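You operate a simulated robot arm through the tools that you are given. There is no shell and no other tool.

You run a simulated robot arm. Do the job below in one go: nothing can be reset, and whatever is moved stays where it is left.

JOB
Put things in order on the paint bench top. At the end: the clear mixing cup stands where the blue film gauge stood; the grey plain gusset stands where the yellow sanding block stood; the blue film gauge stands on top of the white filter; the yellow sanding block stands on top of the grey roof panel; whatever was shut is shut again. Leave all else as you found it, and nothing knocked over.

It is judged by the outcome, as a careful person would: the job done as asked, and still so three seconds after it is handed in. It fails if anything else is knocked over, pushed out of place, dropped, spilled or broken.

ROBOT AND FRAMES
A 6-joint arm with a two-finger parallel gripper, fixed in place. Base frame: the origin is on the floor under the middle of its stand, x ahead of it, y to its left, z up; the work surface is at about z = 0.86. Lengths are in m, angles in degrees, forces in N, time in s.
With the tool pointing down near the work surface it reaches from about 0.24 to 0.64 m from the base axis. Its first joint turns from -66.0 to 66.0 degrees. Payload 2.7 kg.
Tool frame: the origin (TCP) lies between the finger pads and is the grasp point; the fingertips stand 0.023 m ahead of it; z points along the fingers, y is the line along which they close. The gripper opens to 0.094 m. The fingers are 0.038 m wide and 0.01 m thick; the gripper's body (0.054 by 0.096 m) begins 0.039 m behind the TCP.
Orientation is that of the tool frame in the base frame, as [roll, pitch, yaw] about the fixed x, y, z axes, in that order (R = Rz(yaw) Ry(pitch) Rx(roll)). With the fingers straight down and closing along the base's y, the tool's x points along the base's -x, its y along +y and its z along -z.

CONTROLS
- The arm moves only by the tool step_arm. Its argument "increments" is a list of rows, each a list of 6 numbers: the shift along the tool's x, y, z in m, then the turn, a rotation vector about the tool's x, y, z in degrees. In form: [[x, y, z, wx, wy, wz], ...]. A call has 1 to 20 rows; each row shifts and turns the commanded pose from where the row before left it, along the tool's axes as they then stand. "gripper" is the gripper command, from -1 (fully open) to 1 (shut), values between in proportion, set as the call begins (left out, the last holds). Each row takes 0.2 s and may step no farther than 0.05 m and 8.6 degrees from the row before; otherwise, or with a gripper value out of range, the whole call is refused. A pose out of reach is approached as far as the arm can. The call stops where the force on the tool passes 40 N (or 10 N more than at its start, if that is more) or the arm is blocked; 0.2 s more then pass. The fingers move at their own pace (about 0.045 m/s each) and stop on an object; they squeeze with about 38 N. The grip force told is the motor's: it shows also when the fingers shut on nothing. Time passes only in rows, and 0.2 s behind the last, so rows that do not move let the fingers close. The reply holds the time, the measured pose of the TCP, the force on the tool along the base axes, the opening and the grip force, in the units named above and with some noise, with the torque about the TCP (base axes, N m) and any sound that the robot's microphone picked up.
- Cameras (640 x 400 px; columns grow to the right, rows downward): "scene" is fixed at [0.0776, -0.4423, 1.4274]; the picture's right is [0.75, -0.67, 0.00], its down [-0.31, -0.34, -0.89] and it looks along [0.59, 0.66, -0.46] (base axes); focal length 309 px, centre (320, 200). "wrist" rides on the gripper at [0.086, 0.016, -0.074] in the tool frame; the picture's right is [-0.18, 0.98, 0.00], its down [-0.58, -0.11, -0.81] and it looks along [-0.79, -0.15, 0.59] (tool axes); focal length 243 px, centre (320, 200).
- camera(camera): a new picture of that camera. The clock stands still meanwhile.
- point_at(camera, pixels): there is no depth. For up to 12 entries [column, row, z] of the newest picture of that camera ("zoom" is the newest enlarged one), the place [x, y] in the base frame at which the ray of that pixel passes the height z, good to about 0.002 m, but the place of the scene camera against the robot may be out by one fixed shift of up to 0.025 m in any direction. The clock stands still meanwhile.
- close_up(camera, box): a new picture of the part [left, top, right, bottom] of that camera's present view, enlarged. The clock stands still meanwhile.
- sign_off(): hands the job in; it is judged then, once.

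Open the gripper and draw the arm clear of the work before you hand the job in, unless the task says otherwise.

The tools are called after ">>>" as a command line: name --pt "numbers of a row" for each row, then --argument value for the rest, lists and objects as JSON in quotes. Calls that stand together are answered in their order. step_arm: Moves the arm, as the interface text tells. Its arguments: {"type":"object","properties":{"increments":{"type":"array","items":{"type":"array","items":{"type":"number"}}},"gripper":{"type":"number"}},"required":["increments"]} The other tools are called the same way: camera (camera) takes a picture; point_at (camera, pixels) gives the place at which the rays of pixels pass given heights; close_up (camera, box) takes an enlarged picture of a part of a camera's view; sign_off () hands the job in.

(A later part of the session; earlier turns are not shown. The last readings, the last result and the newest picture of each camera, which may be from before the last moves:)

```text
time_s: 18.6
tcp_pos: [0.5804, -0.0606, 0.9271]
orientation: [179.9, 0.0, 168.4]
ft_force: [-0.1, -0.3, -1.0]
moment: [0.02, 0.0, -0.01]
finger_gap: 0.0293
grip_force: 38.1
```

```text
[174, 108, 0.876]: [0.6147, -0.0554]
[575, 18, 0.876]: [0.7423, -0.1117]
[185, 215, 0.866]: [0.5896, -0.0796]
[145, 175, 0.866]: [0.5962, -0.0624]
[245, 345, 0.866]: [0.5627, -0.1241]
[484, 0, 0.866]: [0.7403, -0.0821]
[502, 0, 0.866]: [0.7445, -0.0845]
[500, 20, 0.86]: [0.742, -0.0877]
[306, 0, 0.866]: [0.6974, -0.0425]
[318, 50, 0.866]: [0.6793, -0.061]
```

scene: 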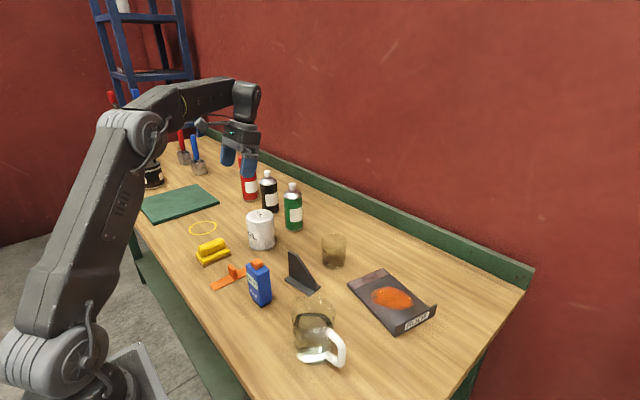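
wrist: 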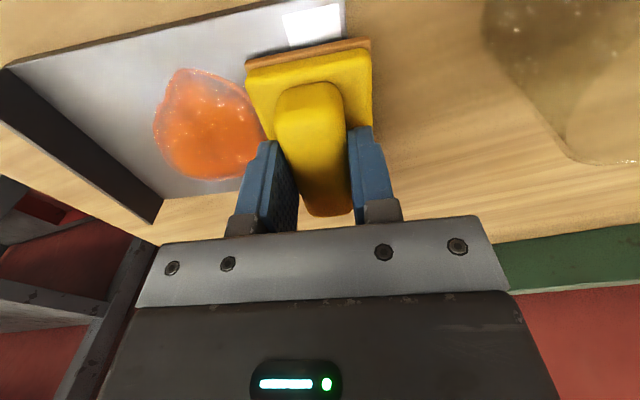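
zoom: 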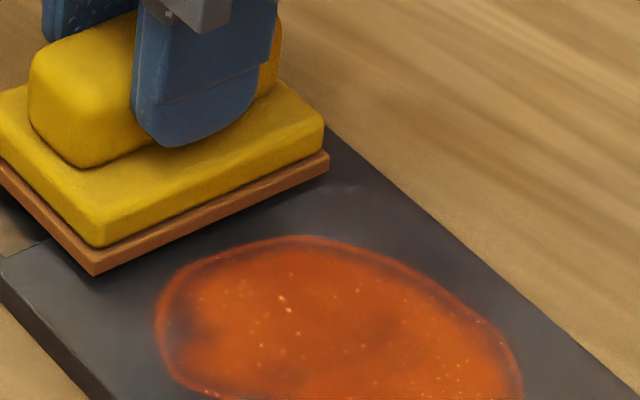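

Those points used the scene zoom by mistake, so I'll re-take the wrist close-up and measure again.

>>> close_up --camera "wrist" --box '[190, 30, 390, 155]'

>>> point_at --camera "zoom" --pixels '[[174, 108, 0.876], [575, 18, 0.876], [185, 215, 0.866], [145, 175, 0.866], [245, 345, 0.866], [484, 0, 0.866], [502, 0, 0.866], [500, 20, 0.86], [306, 0, 0.866], [318, 50, 0.866]]'

```text
3.20 times, centred on (290, 92) of wrist
```

zoom: 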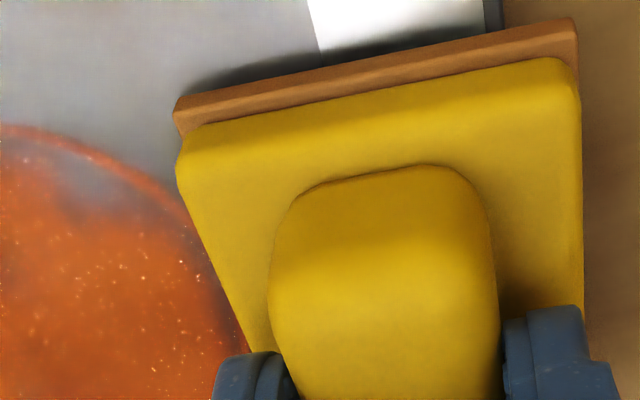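

```text
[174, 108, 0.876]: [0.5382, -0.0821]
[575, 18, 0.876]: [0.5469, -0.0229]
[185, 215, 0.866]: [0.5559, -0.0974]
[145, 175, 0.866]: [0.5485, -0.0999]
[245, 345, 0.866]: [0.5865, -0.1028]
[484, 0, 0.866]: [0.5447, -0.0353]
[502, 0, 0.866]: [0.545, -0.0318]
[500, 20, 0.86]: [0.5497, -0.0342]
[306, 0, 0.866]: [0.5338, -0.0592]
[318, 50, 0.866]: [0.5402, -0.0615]
```

The block edge clears the wet patch by about 3–5 mm. I lower in small steps to feel for contact with the panel.

>>> step_arm --pt "0 0 0.003 0 0 0" --pt "0 0 0.002 0 0 0" --pt "0 0 0.002 0 0 0" --pt "0 0 0 0 0 0"

>>> close_up --camera "scene" --box '[355, 260, 425, 305]'

```text
time_s: 19.6
tcp_pos: [0.5821, -0.062, 0.9204]
orientation: [-180.0, 0.1, 168.3]
ft_force: [-4.3, -1.1, 12.9]
moment: [0.03, 0.61, 0.02]
finger_gap: 0.0296
grip_force: 38.1
```

```text
8.89 times, centred on (390, 282) of scene
```

zoom: 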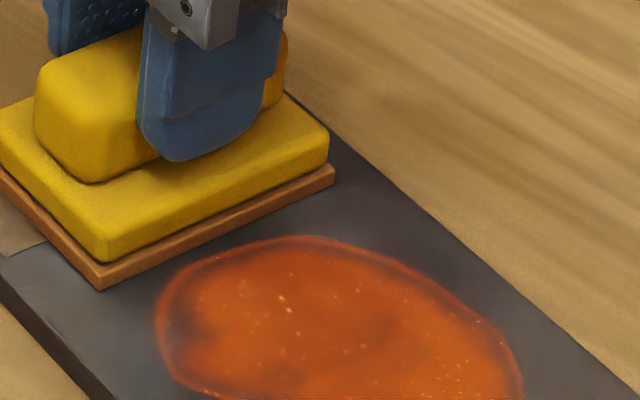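

Contact is felt (12.9 N up), mostly at the block's near end. I press another millimetre to let it seat flat, then read again.

>>> step_arm --pt "0 0 0.001 0 0 0" --pt "0 0 0 0 0 0"

>>> close_up --camera "wrist" --box '[190, 20, 390, 145]'

```text
time_s: 20.2
tcp_pos: [0.5829, -0.0622, 0.9199]
orientation: [-179.9, 0.4, 168.5]
ft_force: [-7.0, -2.8, 27.9]
moment: [0.02, 0.6, 0.03]
finger_gap: 0.0292
grip_force: 37.7
```

```text
3.20 times, centred on (290, 82) of wrist
```

zoom: 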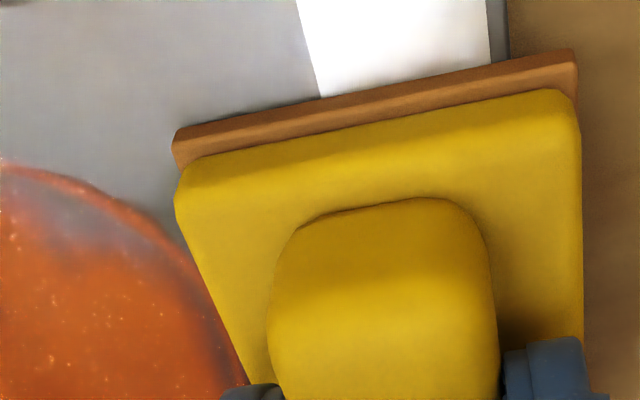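

The block is seated (the lever arm of the contact shrank to 2 cm). I ease off a millimetre, then open the fingers partway to release it.

>>> step_arm --pt "0 0 -0.001 0 0 0" --pt "0 0 0 0 0 0"

>>> step_arm --pt "0 0 0 0 0 0" --pt "0 0 0 0 0 0" --pt "0 0 0 0 0 0" --gripper -0.2

>>> close_up --camera "scene" --box '[355, 260, 425, 305]'

>>> camera --camera "wrist"

```text
time_s: 20.8
tcp_pos: [0.5833, -0.0631, 0.9199]
orientation: [180.0, 0.3, 168.4]
ft_force: [5.2, -3.6, 19.2]
moment: [-0.15, -0.13, 0.02]
finger_gap: 0.0294
grip_force: 38.4
```

```text
time_s: 21.6
tcp_pos: [0.5801, -0.0617, 0.9186]
orientation: [180.0, 0.0, 168.3]
ft_force: [0.3, 0.1, -1.2]
moment: [0.02, 0.03, -0.03]
finger_gap: 0.0564
grip_force: 0.0
```

```text
8.89 times, centred on (390, 282) of scene
```

zoom: 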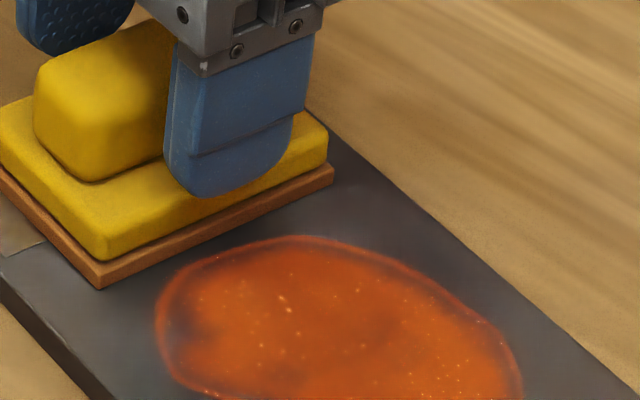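

```text
taken
```

wrist: 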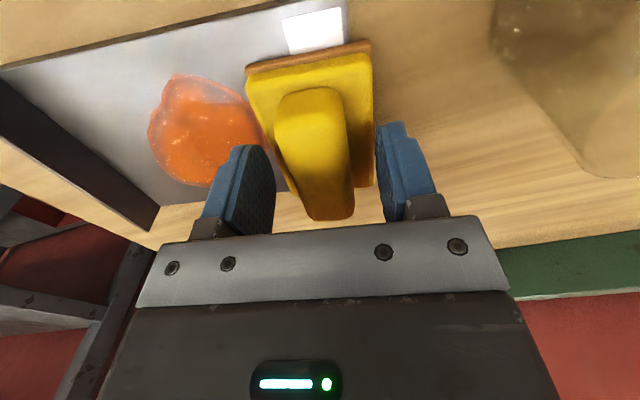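

The block sits flat on the panel with the wet patch untouched. I raise the open gripper, move over to the gusset at z about 1.06 and turn the wrist 71 degrees so the fingers straddle its web.

>>> step_arm --pt "0 0 -0.02 0 0 0" --pt "0 0 -0.04 0 0 0" --pt "0 0 -0.045 0 0 0" --pt "0 0 -0.04 0 0 0" --pt "0.0388 0.0237 0 0 0 0" --pt "0.0388 0.0237 0 0 0 0" --pt "0.0388 0.0237 0 0 0 0" --pt "0.0388 0.0236 0 0 0 0" --pt "0 0 0 0 0 7.9" --pt "0 0 0 0 0 7.9" --pt "0 0 0 0 0 7.9" --pt "0 0 0 0 0 7.9" --pt "0 0 0 0 0 7.9" --pt "0 0 0 0 0 7.9" --pt "0 0 0 0 0 7.9" --pt "0 0 0 0 0 7.9" --pt "0 0 0 0 0 7.8" --pt "0 0 0 0 0 0"

>>> camera --camera "wrist"

>>> camera --camera "scene"

```text
time_s: 25.4
tcp_pos: [0.4482, 0.0614, 1.065]
orientation: [180.0, 0.0, 97.2]
ft_force: [-0.5, 0.3, 0.2]
moment: [-0.02, 0.0, 0.04]
finger_gap: 0.0563
grip_force: 0.0
```

```text
taken
```

wrist: 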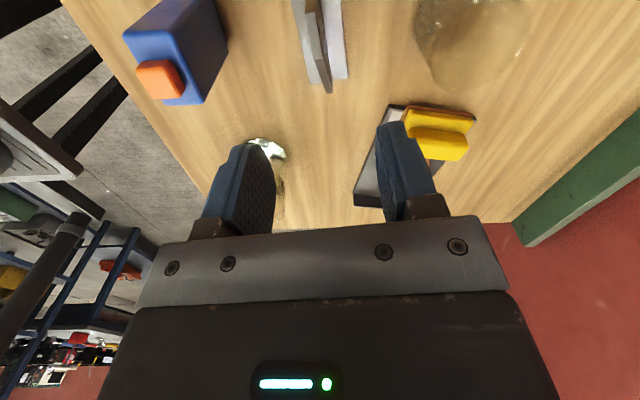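

```text
taken
```

scene: 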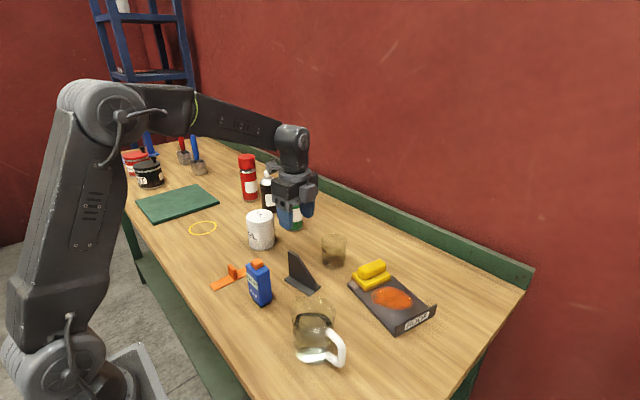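

The gusset is seen end-on at (320,45), between the fingers. I'll zoom in to check its web line against the gripper.

>>> close_up --camera "wrist" --box '[250, 0, 410, 100]'

```text
4.00 times, centred on (330, 50) of wrist
```

zoom: 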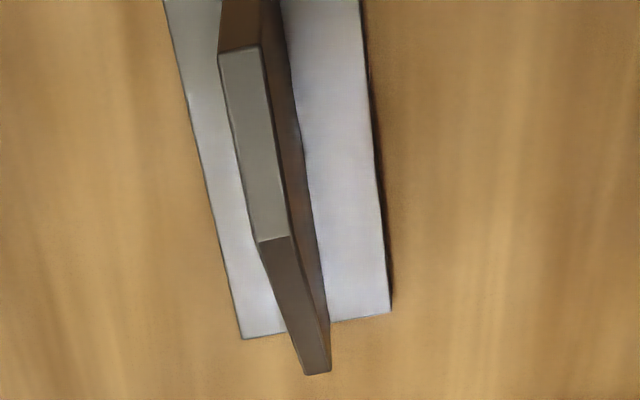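

>>> point_at --camera "zoom" --pixels '[[220, 52, 0.94], [260, 47, 0.94], [260, 242, 0.94], [290, 236, 0.94], [305, 374, 0.88], [330, 371, 0.88], [241, 338, 0.862], [391, 311, 0.862], [220, 52, 0.935], [260, 47, 0.935]]'

```text
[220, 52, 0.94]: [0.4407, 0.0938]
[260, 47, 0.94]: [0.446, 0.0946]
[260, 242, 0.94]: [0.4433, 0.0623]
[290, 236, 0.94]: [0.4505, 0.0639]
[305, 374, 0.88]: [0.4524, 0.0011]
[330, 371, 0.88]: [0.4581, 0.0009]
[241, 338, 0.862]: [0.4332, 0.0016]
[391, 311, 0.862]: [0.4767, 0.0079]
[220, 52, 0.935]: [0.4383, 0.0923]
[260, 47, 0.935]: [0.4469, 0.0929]
```

The web centreline passes within 1 mm of the TCP and its direction matches the tool's. I descend to z 0.911, keeping the gripper body above the web top.

>>> step_arm --pt "0 0 0.045 0 0 0" --pt "0 0 0.045 0 0 0" --pt "0 0 0.04 0 0 0" --pt "0 0 0.015 0 0 0" --pt "0 0 0.008 0 0 0" --pt "0 0 0 0 0 0"

>>> camera --camera "wrist"

>>> close_up --camera "scene" --box '[240, 215, 370, 310]'

```text
time_s: 26.8
tcp_pos: [0.446, 0.0625, 0.9109]
orientation: [-180.0, 0.0, 97.4]
ft_force: [-0.8, -0.2, -0.6]
moment: [-0.03, 0.0, 0.0]
finger_gap: 0.0564
grip_force: 0.0
```

```text
taken
```

wrist: 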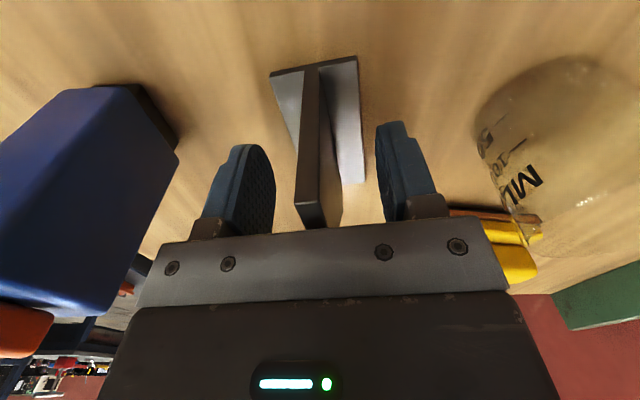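

```text
4.21 times, centred on (305, 262) of scene
```

zoom: 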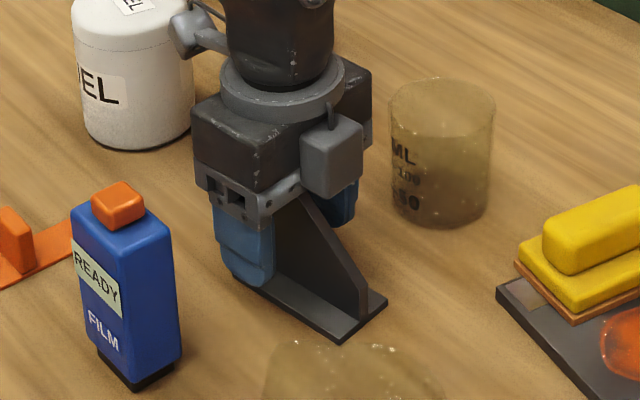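

The fingers straddle the web with no contact, clear of the gauge, cup and filter. I close on the web.

>>> step_arm --pt "0 0 0 0 0 0" --pt "0 0 0 0 0 0" --pt "0 0 0 0 0 0" --pt "0 0 0 0 0 0" --pt "0 0 0 0 0 0" --gripper 1

>>> camera --camera "wrist"

```text
time_s: 28.0
tcp_pos: [0.4471, 0.0635, 0.9112]
orientation: [180.0, 0.0, 97.4]
ft_force: [2.4, -0.1, 0.8]
moment: [-0.02, 0.02, 0.02]
finger_gap: 0.0078
grip_force: 37.8
```

```text
taken
```

wrist: 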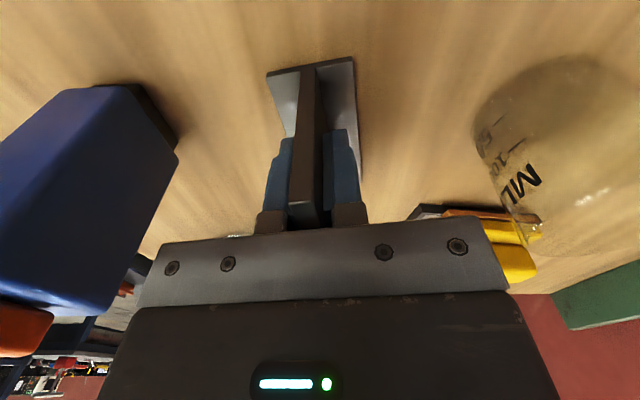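

The web is gripped (7.8 mm gap). I lift the gusset straight up, carry it high to the block's old spot, and turn it so its length lies along x as the block's did.

>>> step_arm --pt "0 0 -0.01 0 0 0" --pt "0 0 -0.03 0 0 0" --pt "0 0 -0.04 0 0 0" --pt "0 0 -0.04 0 0 0" --pt "0 0 -0.03 0 0 0" --pt "0 0 0 0 0 0"

>>> camera --camera "wrist"

```text
time_s: 29.4
tcp_pos: [0.4473, 0.065, 1.0625]
orientation: [-179.9, -0.1, 97.4]
ft_force: [0.2, -0.1, -4.7]
moment: [0.03, 0.03, 0.02]
finger_gap: 0.0078
grip_force: 38.0
```

```text
taken
```

wrist: 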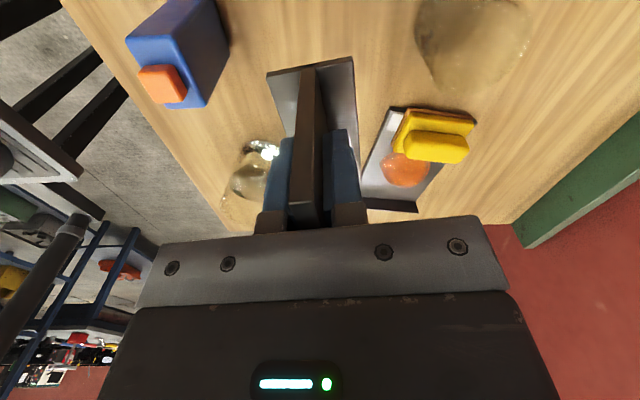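

The gusset hangs straight (about 4.7 N). I carry it to the block's old spot and turn it.

>>> step_arm --pt "0.0436 -0.0165 0 0 0 0" --pt "0.0436 -0.0165 0 0 0 0" --pt "0.0436 -0.0165 0 0 0 0" --pt "0.0436 -0.0165 0 0 0 0" --pt "0.0436 -0.0165 0 0 0 0" --pt "0.0426 -0.0165 0 0 0 0" --pt "0 0 0 0 0 -8.26" --pt "0 0 0 0 0 -8.26" --pt "0 0 0 0 0 -8.26" --pt "0 0 0 0 0 -8.26" --pt "0 0 0 0 0 -8.26" --pt "0 0 0 0 0 -8.26" --pt "0 0 0 0 0 -8.26" --pt "0 0 0 0 0 -8.26" --pt "0 0 0 0 0 -8.26" --pt "0 0 0 0 0 -8.26" --pt "0 0 0 0 0 0" --pt "0 0 0 0 0 0"

>>> camera --camera "wrist"

>>> camera --camera "scene"

```text
time_s: 33.2
tcp_pos: [0.3159, 0.3072, 1.0621]
orientation: [-179.9, 0.0, -179.9]
ft_force: [0.6, 0.3, -4.4]
moment: [0.0, 0.04, 0.01]
finger_gap: 0.0081
grip_force: 37.9
```

```text
taken
```

wrist: 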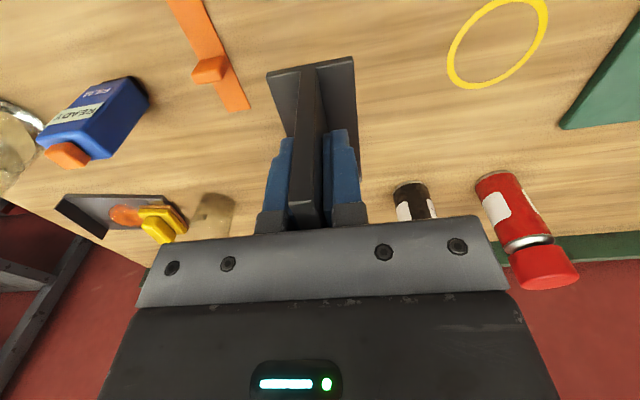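

```text
taken
```

scene: 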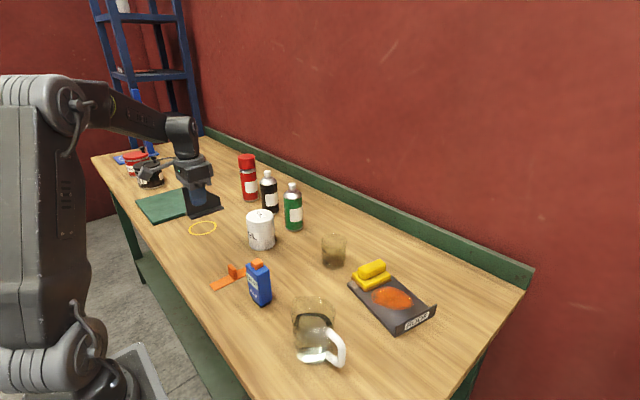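

The gusset hangs over the old block spot at TCP (0.316, 0.307). I nudge 3 mm left and lower to just above the bench.

>>> step_arm --pt "0 0.003 0.04 0 0 0" --pt "0 0 0.045 0 0 0" --pt "0 0 0.04 0 0 0" --pt "0 0 0.018 0 0 0" --pt "0 0 0 0 0 0"

>>> close_up --camera "scene" --box '[165, 195, 275, 285]'

```text
time_s: 34.4
tcp_pos: [0.3185, 0.3101, 0.9152]
orientation: [179.9, 0.0, -180.0]
ft_force: [-1.0, -0.6, -4.8]
moment: [-0.01, 0.0, 0.0]
finger_gap: 0.0081
grip_force: 38.2
```

```text
4.44 times, centred on (220, 240) of scene
```

zoom: 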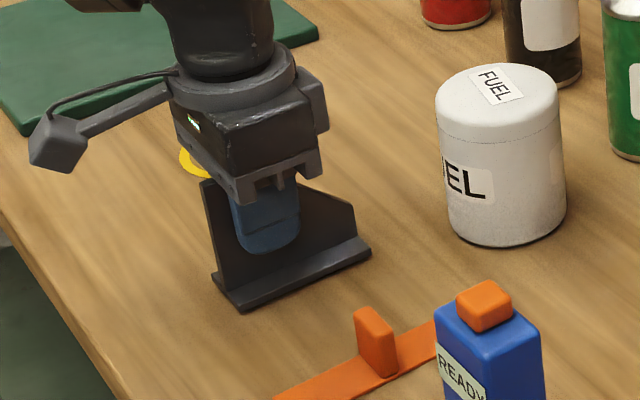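

The gusset is a few millimetres above the bench at the right spot. I lower it in 2 mm steps until contact.

>>> step_arm --pt "0.001 0 0.002 0 0 0" --pt "0 0 0.002 0 0 0" --pt "0 0 0 0 0 0"

```text
time_s: 35.2
tcp_pos: [0.3152, 0.3097, 0.9123]
orientation: [-179.9, 0.0, -180.0]
ft_force: [-0.4, 0.3, -4.9]
moment: [-0.03, 0.01, -0.02]
finger_gap: 0.0079
grip_force: 37.7
```

No contact yet (still 4.9 N of weight), so I go down another 1–2 mm.

>>> step_arm --pt "0 0 0.001 0 0 0" --pt "0 0 0.001 0 0 0" --pt "0 0 0 0 0 0"

```text
time_s: 36.0
tcp_pos: [0.3147, 0.3105, 0.9116]
orientation: [180.0, 0.1, 180.0]
ft_force: [0.4, 0.5, -4.2]
moment: [0.01, 0.05, 0.01]
finger_gap: 0.008
grip_force: 37.8
```

>>> step_arm --pt "0 0 0.001 0 0 0" --pt "0 0 0 0 0 0"

```text
time_s: 36.6
tcp_pos: [0.3145, 0.3105, 0.9108]
orientation: [180.0, 0.0, 180.0]
ft_force: [-2.6, -6.4, 11.9]
moment: [-0.17, 0.7, 0.18]
finger_gap: 0.0079
grip_force: 38.0
```

Contact is felt (11.9 N). I press half a millimetre more so the base seats flat.

>>> step_arm --pt "0 0 0.0007 0 0 0" --pt "0 0 0 0 0 0"

>>> close_up --camera "scene" --box '[165, 195, 275, 285]'

```text
time_s: 37.2
tcp_pos: [0.3144, 0.3107, 0.911]
orientation: [179.9, 0.1, -179.9]
ft_force: [-8.3, -6.3, 23.7]
moment: [-0.45, 0.32, 0.12]
finger_gap: 0.008
grip_force: 37.8
```

```text
4.44 times, centred on (220, 240) of scene
```

zoom: 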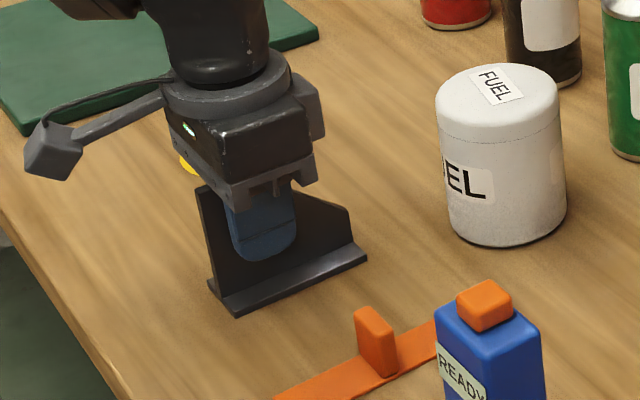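

The base is seated on the bench. I ease off a little and open the fingers partway.

>>> step_arm --pt "0 0 -0.001 0 0 0" --pt "0 0 0 0 0 0"

>>> step_arm --pt "0 0 0 0 0 0" --pt "0 0 0 0 0 0" --pt "0 0 0 0 0 0" --gripper -0.1

>>> camera --camera "wrist"

```text
time_s: 37.8
tcp_pos: [0.3158, 0.3121, 0.9111]
orientation: [179.9, 0.1, 179.9]
ft_force: [-6.4, -9.5, 25.3]
moment: [-0.38, -0.06, -0.14]
finger_gap: 0.008
grip_force: 38.7
```

```text
time_s: 38.6
tcp_pos: [0.3159, 0.3118, 0.9108]
orientation: [180.0, -0.1, -180.0]
ft_force: [0.3, 0.0, 0.1]
moment: [0.0, 0.03, 0.01]
finger_gap: 0.0519
grip_force: 0.0
```

```text
taken
```

wrist: 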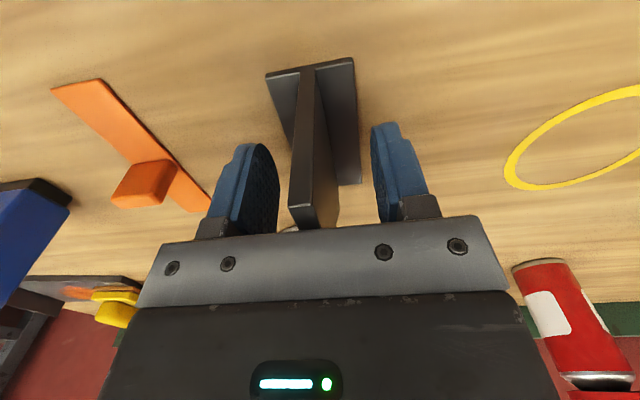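

The gusset stands free. I raise the gripper straight up, open it fully and move over the gauge at (0.340, 0.070), staying at about z 1.07.

>>> step_arm --pt "0 0 -0.02 0 0 0" --pt "0 0 -0.04 0 0 0" --pt "0 0 -0.05 0 0 0" --pt "0 0 -0.05 0 0 0"

>>> step_arm --pt "-0.004 -0.0403 0 0 0 0" --pt "-0.004 -0.0403 0 0 0 0" --pt "-0.004 -0.0403 0 0 0 0" --pt "-0.004 -0.0403 0 0 0 0" --pt "-0.004 -0.0403 0 0 0 0" --pt "-0.004 -0.0403 0 0 0 0" --pt "0 0 0 0 0 0" --gripper -1

>>> camera --camera "wrist"

>>> camera --camera "scene"

```text
time_s: 39.6
tcp_pos: [0.3148, 0.3127, 1.0727]
orientation: [180.0, -0.1, -180.0]
ft_force: [-0.1, -0.1, -0.1]
moment: [-0.02, -0.01, 0.0]
finger_gap: 0.0517
grip_force: 0.2
```

```text
time_s: 41.2
tcp_pos: [0.3394, 0.0688, 1.0726]
orientation: [-180.0, 0.0, -180.0]
ft_force: [0.0, 0.7, -0.1]
moment: [0.0, 0.02, -0.02]
finger_gap: 0.0938
grip_force: 0.2
```

```text
taken
```

wrist: 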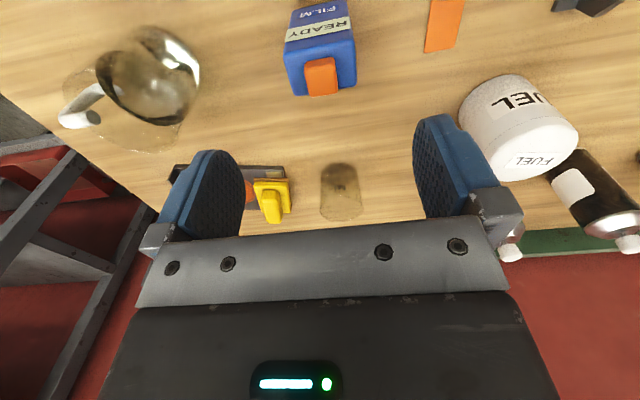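

```text
taken
```

scene: 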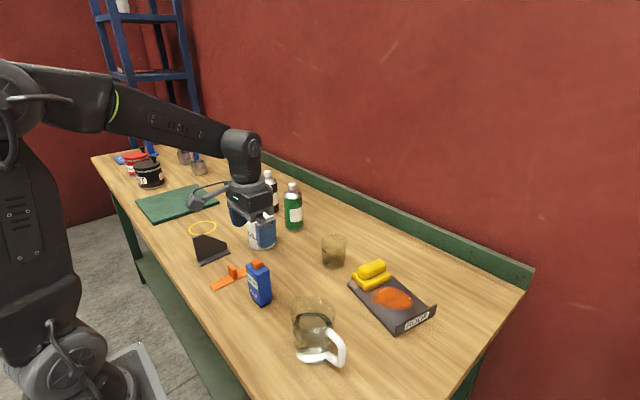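

The gauge is at (320,45) between the open fingers. I'll zoom to measure its sides and top height.

>>> close_up --camera "wrist" --box '[250, 0, 390, 105]'

>>> close_up --camera "scene" --box '[215, 245, 305, 320]'

```text
3.81 times, centred on (320, 52) of wrist
```

zoom: 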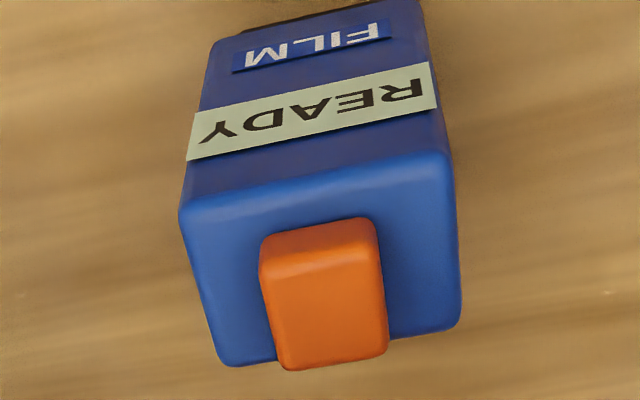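

```text
5.33 times, centred on (260, 282) of scene
```

zoom: 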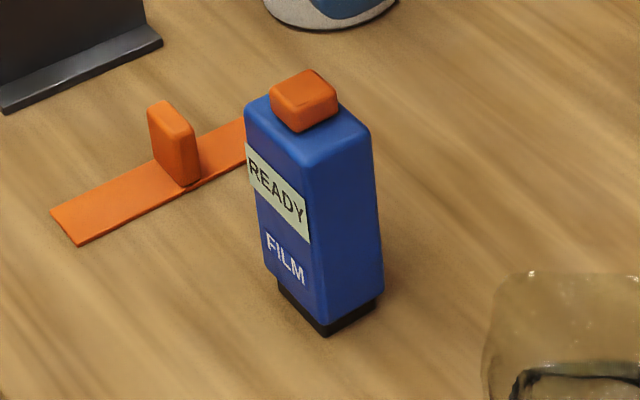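

>>> point_at --camera "wrist" --pixels '[[283.8, 53.8, 0.955], [353.3, 40.7, 0.955], [295.1, 94.8, 0.955], [356.7, 84.8, 0.955], [283.8, 53.8, 0.96], [353.3, 40.7, 0.96], [295.1, 94.8, 0.96], [356.7, 84.8, 0.96], [310.8, 96.6, 0.972], [337.8, 91.4, 0.972], [304.8, 70.4, 0.972], [335.2, 65.1, 0.972]]'

```text
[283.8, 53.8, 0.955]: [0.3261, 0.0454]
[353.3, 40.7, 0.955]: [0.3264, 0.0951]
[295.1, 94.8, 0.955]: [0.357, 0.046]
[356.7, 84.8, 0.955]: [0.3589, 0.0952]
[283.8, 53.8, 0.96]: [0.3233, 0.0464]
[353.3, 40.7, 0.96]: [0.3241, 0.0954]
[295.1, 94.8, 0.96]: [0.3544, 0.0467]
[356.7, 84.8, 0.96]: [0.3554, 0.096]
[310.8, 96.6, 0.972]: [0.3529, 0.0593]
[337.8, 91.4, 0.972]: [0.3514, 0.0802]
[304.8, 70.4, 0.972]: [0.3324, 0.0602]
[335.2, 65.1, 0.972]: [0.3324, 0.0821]
```

The gauge is centred at (0.340, 0.071), 0.050 m wide along y, with its orange top at about z 0.972. I descend to TCP z 0.943 so the gripper body stays clear of the orange top.

>>> step_arm --pt "-0.001 0.002 0.04 0 0 0" --pt "0 0 0.04 0 0 0" --pt "0 0 0.035 0 0 0" --pt "0 0 0.0145 0 0 0" --pt "0 0 0 0 0 0"

>>> camera --camera "wrist"

>>> close_up --camera "scene" --box '[210, 230, 320, 320]'

```text
time_s: 42.4
tcp_pos: [0.3396, 0.0701, 0.9428]
orientation: [-179.9, 0.0, 180.0]
ft_force: [-0.4, 0.2, -0.1]
moment: [0.01, -0.01, -0.03]
finger_gap: 0.0939
grip_force: 0.0
```

```text
taken
```

wrist: 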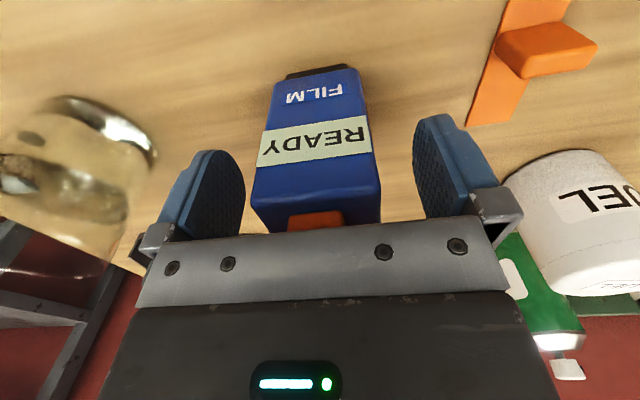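

```text
4.44 times, centred on (265, 275) of scene
```

zoom: 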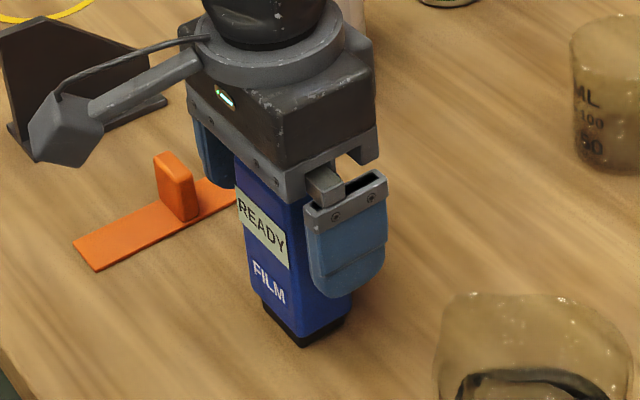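

The fingers straddle the gauge's narrow sides with no contact. I close on it.

>>> step_arm --pt "0 0 0 0 0 0" --pt "0 0 0 0 0 0" --pt "0 0 0 0 0 0" --pt "0 0 0 0 0 0" --pt "0 0 0 0 0 0" --gripper 1

>>> camera --camera "wrist"

```text
time_s: 43.6
tcp_pos: [0.3405, 0.0699, 0.9425]
orientation: [180.0, 0.0, 179.9]
ft_force: [-0.8, 0.4, -1.3]
moment: [0.01, -0.03, -0.01]
finger_gap: 0.0517
grip_force: 38.3
```

```text
taken
```

wrist: 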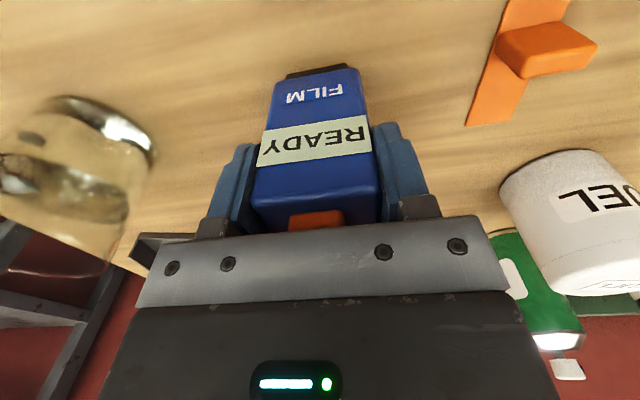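

The gauge is gripped (51.7 mm). I lift it straight up 0.14 m, checking weight and hang.

>>> step_arm --pt "0 0 -0.01 0 0 0" --pt "0 0 -0.03 0 0 0" --pt "0 0 -0.04 0 0 0" --pt "0 0 -0.04 0 0 0" --pt "0 0 -0.025 0 0 0" --pt "0 0 0 0 0 0"

>>> camera --camera "wrist"

```text
time_s: 45.0
tcp_pos: [0.3426, 0.0711, 1.0886]
orientation: [180.0, 0.0, 180.0]
ft_force: [-1.0, 0.9, -0.6]
moment: [-0.01, 0.0, -0.03]
finger_gap: 0.0518
grip_force: 38.1
```

```text
taken
```

wrist: 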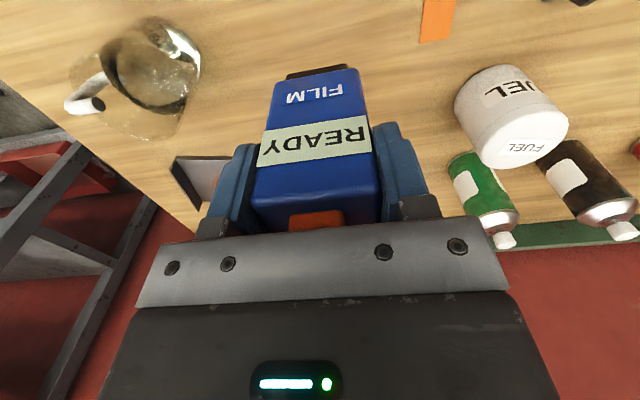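

The gauge hangs straight and held. I carry it at z 1.08 to above the filter at (0.470, 0.271).

>>> step_arm --pt "-0.0258 0.0402 0 0 0 0" --pt "-0.0258 0.0402 0 0 0 0" --pt "-0.0258 0.0402 0 0 0 0" --pt "-0.0258 0.0402 0 0 0 0" --pt "-0.0258 0.0402 0 0 0 0" --pt "0 0 0 0 0 0" --pt "0 0 0 0 0 0"

>>> camera --camera "wrist"

>>> close_up --camera "scene" --box '[200, 160, 330, 270]'

```text
time_s: 46.6
tcp_pos: [0.4671, 0.2745, 1.0899]
orientation: [-180.0, 0.0, -180.0]
ft_force: [0.0, -0.3, -1.4]
moment: [0.0, -0.02, 0.05]
finger_gap: 0.0521
grip_force: 38.2
```

```text
taken
```

wrist: 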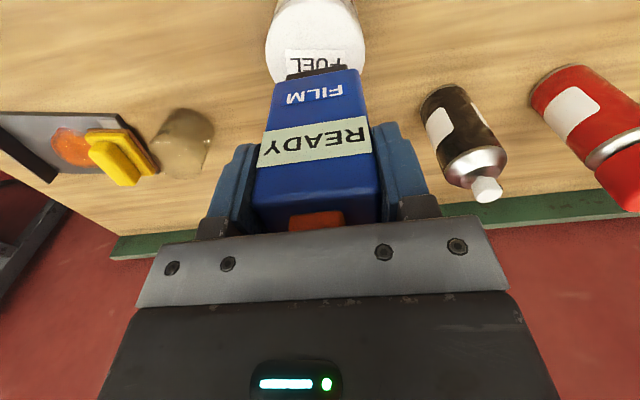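

```text
3.64 times, centred on (265, 215) of scene
```

zoom: 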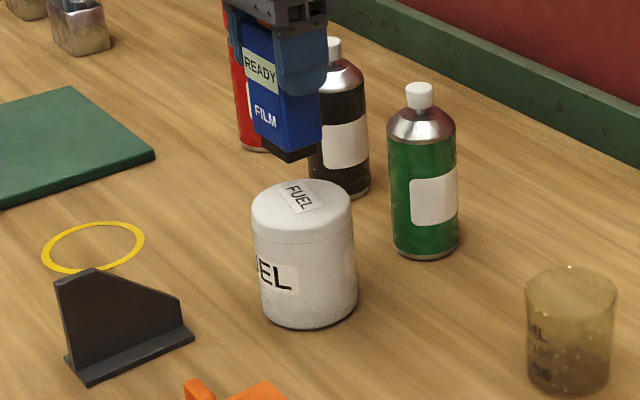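

The gauge hangs above the filter. I'll verify the filter's sides in this view before lowering.

>>> close_up --camera "wrist" --box '[245, 0, 385, 90]'

```text
4.44 times, centred on (315, 45) of wrist
```

zoom: 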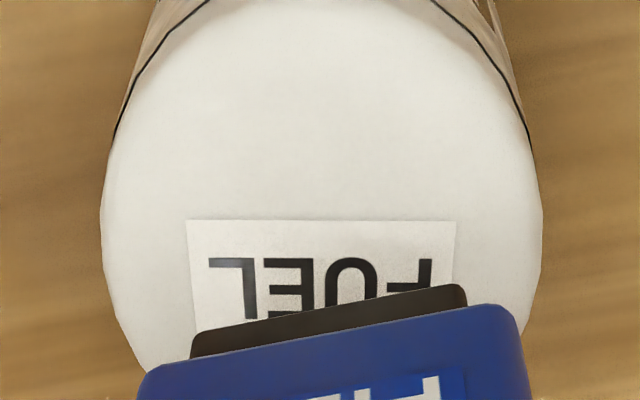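

>>> point_at --camera "zoom" --pixels '[[100, 230, 0.94], [543, 220, 0.94], [110, 300, 0.94], [532, 300, 0.94], [100, 230, 0.945], [543, 220, 0.945], [190, 350, 1.008], [465, 290, 1.008], [187, 221, 0.945], [456, 222, 0.945]]'

```text
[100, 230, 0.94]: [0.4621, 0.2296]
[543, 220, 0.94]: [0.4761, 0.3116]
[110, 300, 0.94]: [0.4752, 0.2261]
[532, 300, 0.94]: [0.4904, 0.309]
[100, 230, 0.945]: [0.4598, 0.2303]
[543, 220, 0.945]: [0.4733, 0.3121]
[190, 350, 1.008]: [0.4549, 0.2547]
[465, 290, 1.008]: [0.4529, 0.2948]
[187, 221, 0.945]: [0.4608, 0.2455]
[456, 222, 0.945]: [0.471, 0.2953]
```

The filter's centre is (0.469, 0.2706) and the gauge's foot is centred near (0.468, 0.2747). I shift 4 mm right and lower to about 8 mm above the filter.

>>> step_arm --pt "-0.001 -0.004 0.01 0 0 0" --pt "0 0 0.02 0 0 0" --pt "0 0 0.015 0 0 0" --pt "0 0 0.008 0 0 0" --pt "0 0 0 0 0 0"

>>> camera --camera "wrist"

>>> close_up --camera "scene" --box '[215, 170, 305, 255]'

```text
time_s: 47.8
tcp_pos: [0.4718, 0.2683, 1.0396]
orientation: [179.6, 0.8, -180.0]
ft_force: [3.2, 1.3, 33.2]
moment: [-0.39, -0.32, 0.03]
finger_gap: 0.0517
grip_force: 37.9
heard: click
```

```text
taken
```

wrist: 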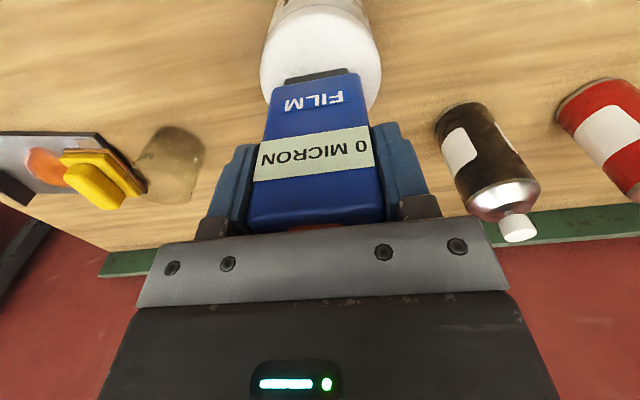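

```text
4.71 times, centred on (260, 212) of scene
```

zoom: 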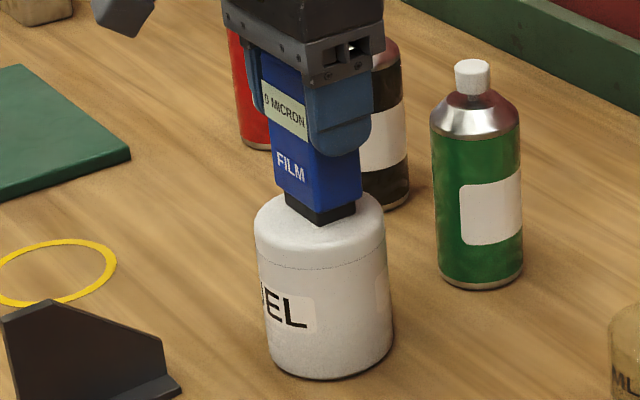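

Contact came earlier than expected (33 N) with a click, and the gauge's display now reads "0 MICRON", so the filter top is about 1 cm higher than I had estimated. I ease upward 2 mm at once to relieve the load.

>>> step_arm --pt "0 0 -0.002 0 0 0" --pt "0 0 0 0 0 0"

>>> close_up --camera "wrist" --box '[230, 30, 410, 240]'

>>> close_up --camera "scene" --box '[240, 170, 290, 220]'

```text
time_s: 48.4
tcp_pos: [0.472, 0.2698, 1.0398]
orientation: [179.8, 0.4, 180.0]
ft_force: [8.1, 0.2, 23.8]
moment: [-0.23, -0.89, 0.06]
finger_gap: 0.0518
grip_force: 38.3
```

```text
1.90 times, centred on (320, 135) of wrist
```

zoom: 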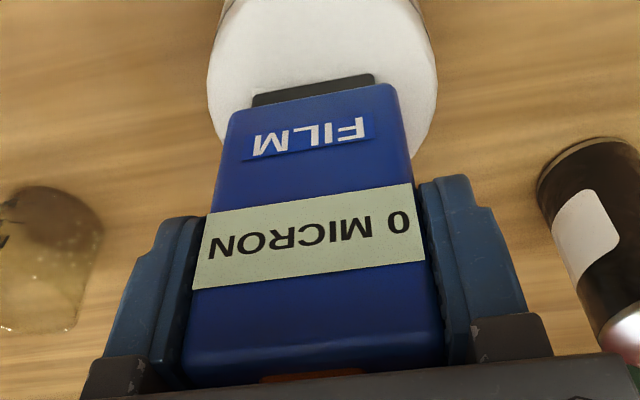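

```text
8.00 times, centred on (265, 195) of scene
```

zoom: 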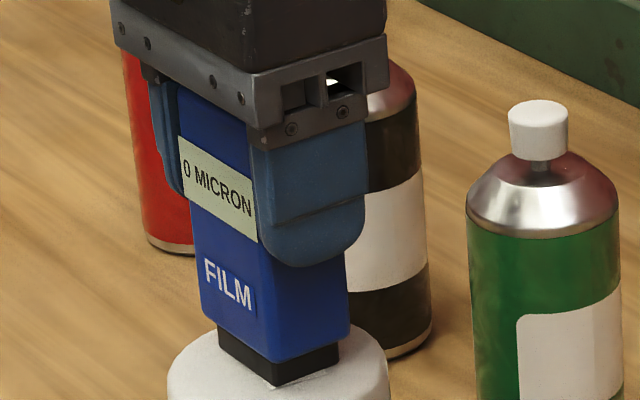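

The load has dropped to 24 N. I raise another 3 mm to bring it near zero, then see whether the gauge sits straight and what the display does.

>>> step_arm --pt "0 0 -0.0015 0 0 0" --pt "0 0 -0.0015 0 0 0" --pt "0 0 0 0 0 0"

>>> camera --camera "wrist"

>>> close_up --camera "scene" --box '[235, 170, 305, 255]'

```text
time_s: 49.2
tcp_pos: [0.4696, 0.2695, 1.0397]
orientation: [179.9, 0.0, -180.0]
ft_force: [5.4, 1.2, 15.6]
moment: [0.11, -0.6, 0.03]
finger_gap: 0.0515
grip_force: 38.4
```

```text
taken
```

wrist: 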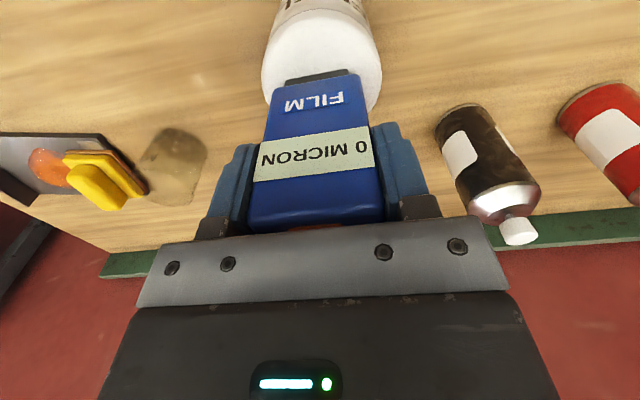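

```text
4.71 times, centred on (270, 212) of scene
```

zoom: 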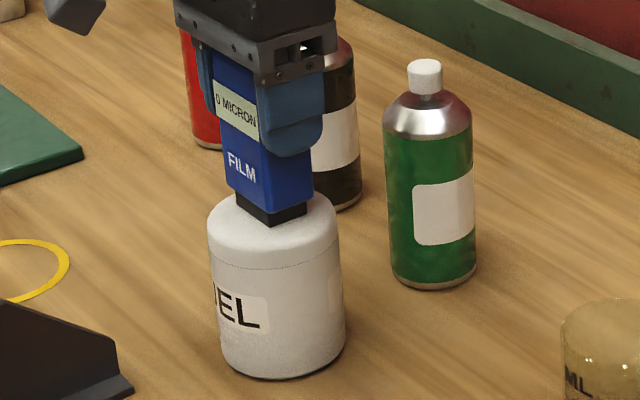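

The gauge stands upright on the filter and 15.6 N remains. I raise 2.5 mm more to unload it before opening.

>>> step_arm --pt "0 0 -0.0015 0 0 0" --pt "0 0 -0.001 0 0 0" --pt "0 0 0 0 0 0"

>>> close_up --camera "scene" --box '[235, 170, 305, 215]'

```text
time_s: 50.0
tcp_pos: [0.4695, 0.2665, 1.0408]
orientation: [-179.8, -0.3, -180.0]
ft_force: [0.2, 1.0, -1.4]
moment: [0.02, -0.03, 0.01]
finger_gap: 0.0518
grip_force: 37.9
```

```text
8.89 times, centred on (270, 192) of scene
```

zoom: 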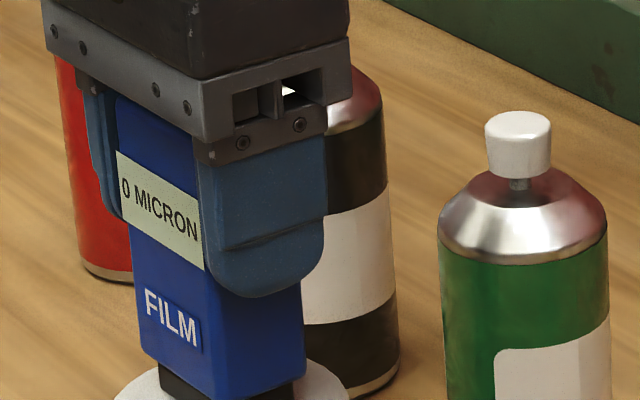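

The reading is back to just the gauge's weight (-1.4 N), so it hangs a hair above the filter. I'll check its centring over the filter from the wrist view.

>>> close_up --camera "wrist" --box '[235, 0, 405, 120]'

```text
3.33 times, centred on (320, 60) of wrist
```

zoom: 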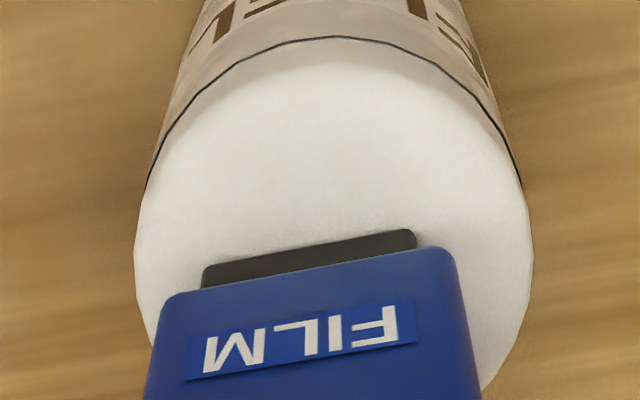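

>>> point_at --camera "zoom" --pixels '[[136, 250, 0.945], [531, 250, 0.945], [202, 268, 0.96], [413, 230, 0.96], [202, 285, 0.958], [335, 60, 0.955], [335, 40, 0.94], [136, 250, 0.94], [531, 250, 0.94]]'

```text
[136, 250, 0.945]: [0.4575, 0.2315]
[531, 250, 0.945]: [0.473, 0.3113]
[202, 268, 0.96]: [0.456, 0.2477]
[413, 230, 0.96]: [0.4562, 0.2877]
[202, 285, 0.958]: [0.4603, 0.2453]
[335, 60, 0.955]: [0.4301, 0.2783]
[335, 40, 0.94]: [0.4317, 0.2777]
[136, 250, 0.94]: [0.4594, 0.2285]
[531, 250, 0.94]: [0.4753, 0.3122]
```

The foot is centred 3 mm to the right of the filter's centre. I raise 2 mm, shift 3 mm left, and come down gently again.

>>> step_arm --pt "0 0 -0.002 0 0 0" --pt "0 0.003 0 0 0 0" --pt "0 0 0.001 0 0 0" --pt "0 0 0.001 0 0 0" --pt "0 0 0 0 0 0"

>>> camera --camera "wrist"

```text
time_s: 51.2
tcp_pos: [0.4695, 0.2707, 1.0417]
orientation: [180.0, 0.0, -180.0]
ft_force: [0.1, 0.8, -1.4]
moment: [-0.01, -0.01, -0.01]
finger_gap: 0.0515
grip_force: 38.0
```

```text
taken
```

wrist: 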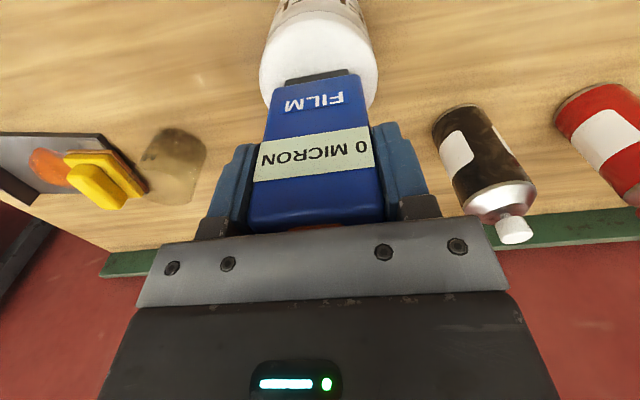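

The gauge is centred now and still hangs free. I lower by half-millimetre steps until light contact.

>>> step_arm --pt "0 0 0.0005 0 0 0" --pt "0 0 0.0005 0 0 0" --pt "0 0 0 0 0 0"

```text
time_s: 52.0
tcp_pos: [0.4709, 0.2714, 1.0399]
orientation: [-179.9, -0.1, 180.0]
ft_force: [0.3, -0.4, -2.9]
moment: [-0.03, -0.01, -0.01]
finger_gap: 0.0517
grip_force: 37.8
```

>>> step_arm --pt "0 0 0.0005 0 0 0" --pt "0 0 0.0003 0 0 0" --pt "0 0 0 0 0 0"

```text
time_s: 52.8
tcp_pos: [0.4706, 0.2707, 1.0399]
orientation: [179.9, 0.0, 180.0]
ft_force: [-0.5, -0.3, -2.1]
moment: [0.02, -0.02, -0.03]
finger_gap: 0.0517
grip_force: 37.9
```

Still only its weight shows; I continue downward by half-millimetre steps.

>>> step_arm --pt "0 0 0.0005 0 0 0" --pt "0 0 0.0005 0 0 0" --pt "0 0 0 0 0 0"

>>> close_up --camera "scene" --box '[240, 195, 290, 230]'

```text
time_s: 53.6
tcp_pos: [0.4709, 0.2701, 1.04]
orientation: [-180.0, 0.1, 180.0]
ft_force: [1.3, -0.7, 0.9]
moment: [-0.03, -0.13, -0.05]
finger_gap: 0.0516
grip_force: 38.1
```

```text
11.43 times, centred on (265, 212) of scene
```

zoom: 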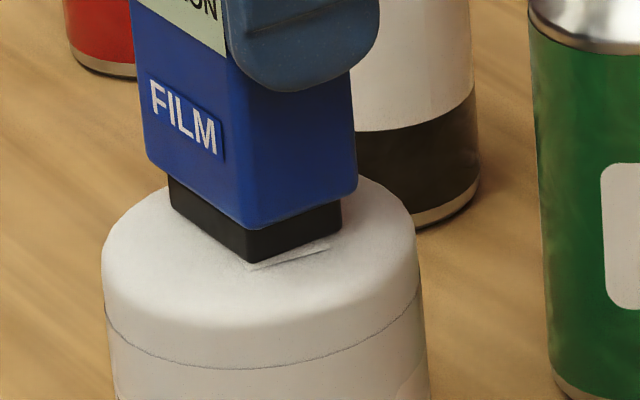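

Light contact is made and the gauge is upright on the filter's flat top. I open the fingers a little to release it.

>>> step_arm --pt "0 0 0 0 0 0" --pt "0 0 0 0 0 0" --pt "0 0 0 0 0 0" --gripper -0.6

>>> camera --camera "wrist"

>>> close_up --camera "scene" --box '[230, 165, 300, 255]'

```text
time_s: 54.4
tcp_pos: [0.4698, 0.2704, 1.0405]
orientation: [-179.9, 0.0, -180.0]
ft_force: [-1.2, 0.8, 2.4]
moment: [0.0, -0.05, 0.0]
finger_gap: 0.0751
grip_force: 0.1
```

```text
taken
```

wrist: 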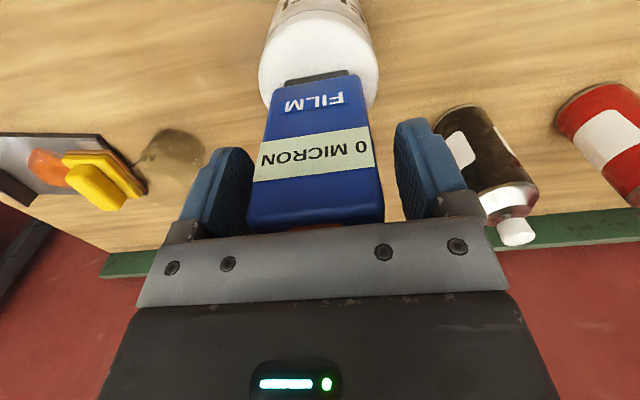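

```text
4.44 times, centred on (265, 210) of scene
```

zoom: 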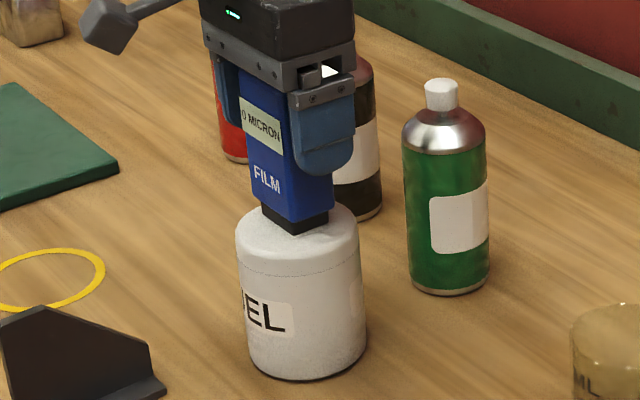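

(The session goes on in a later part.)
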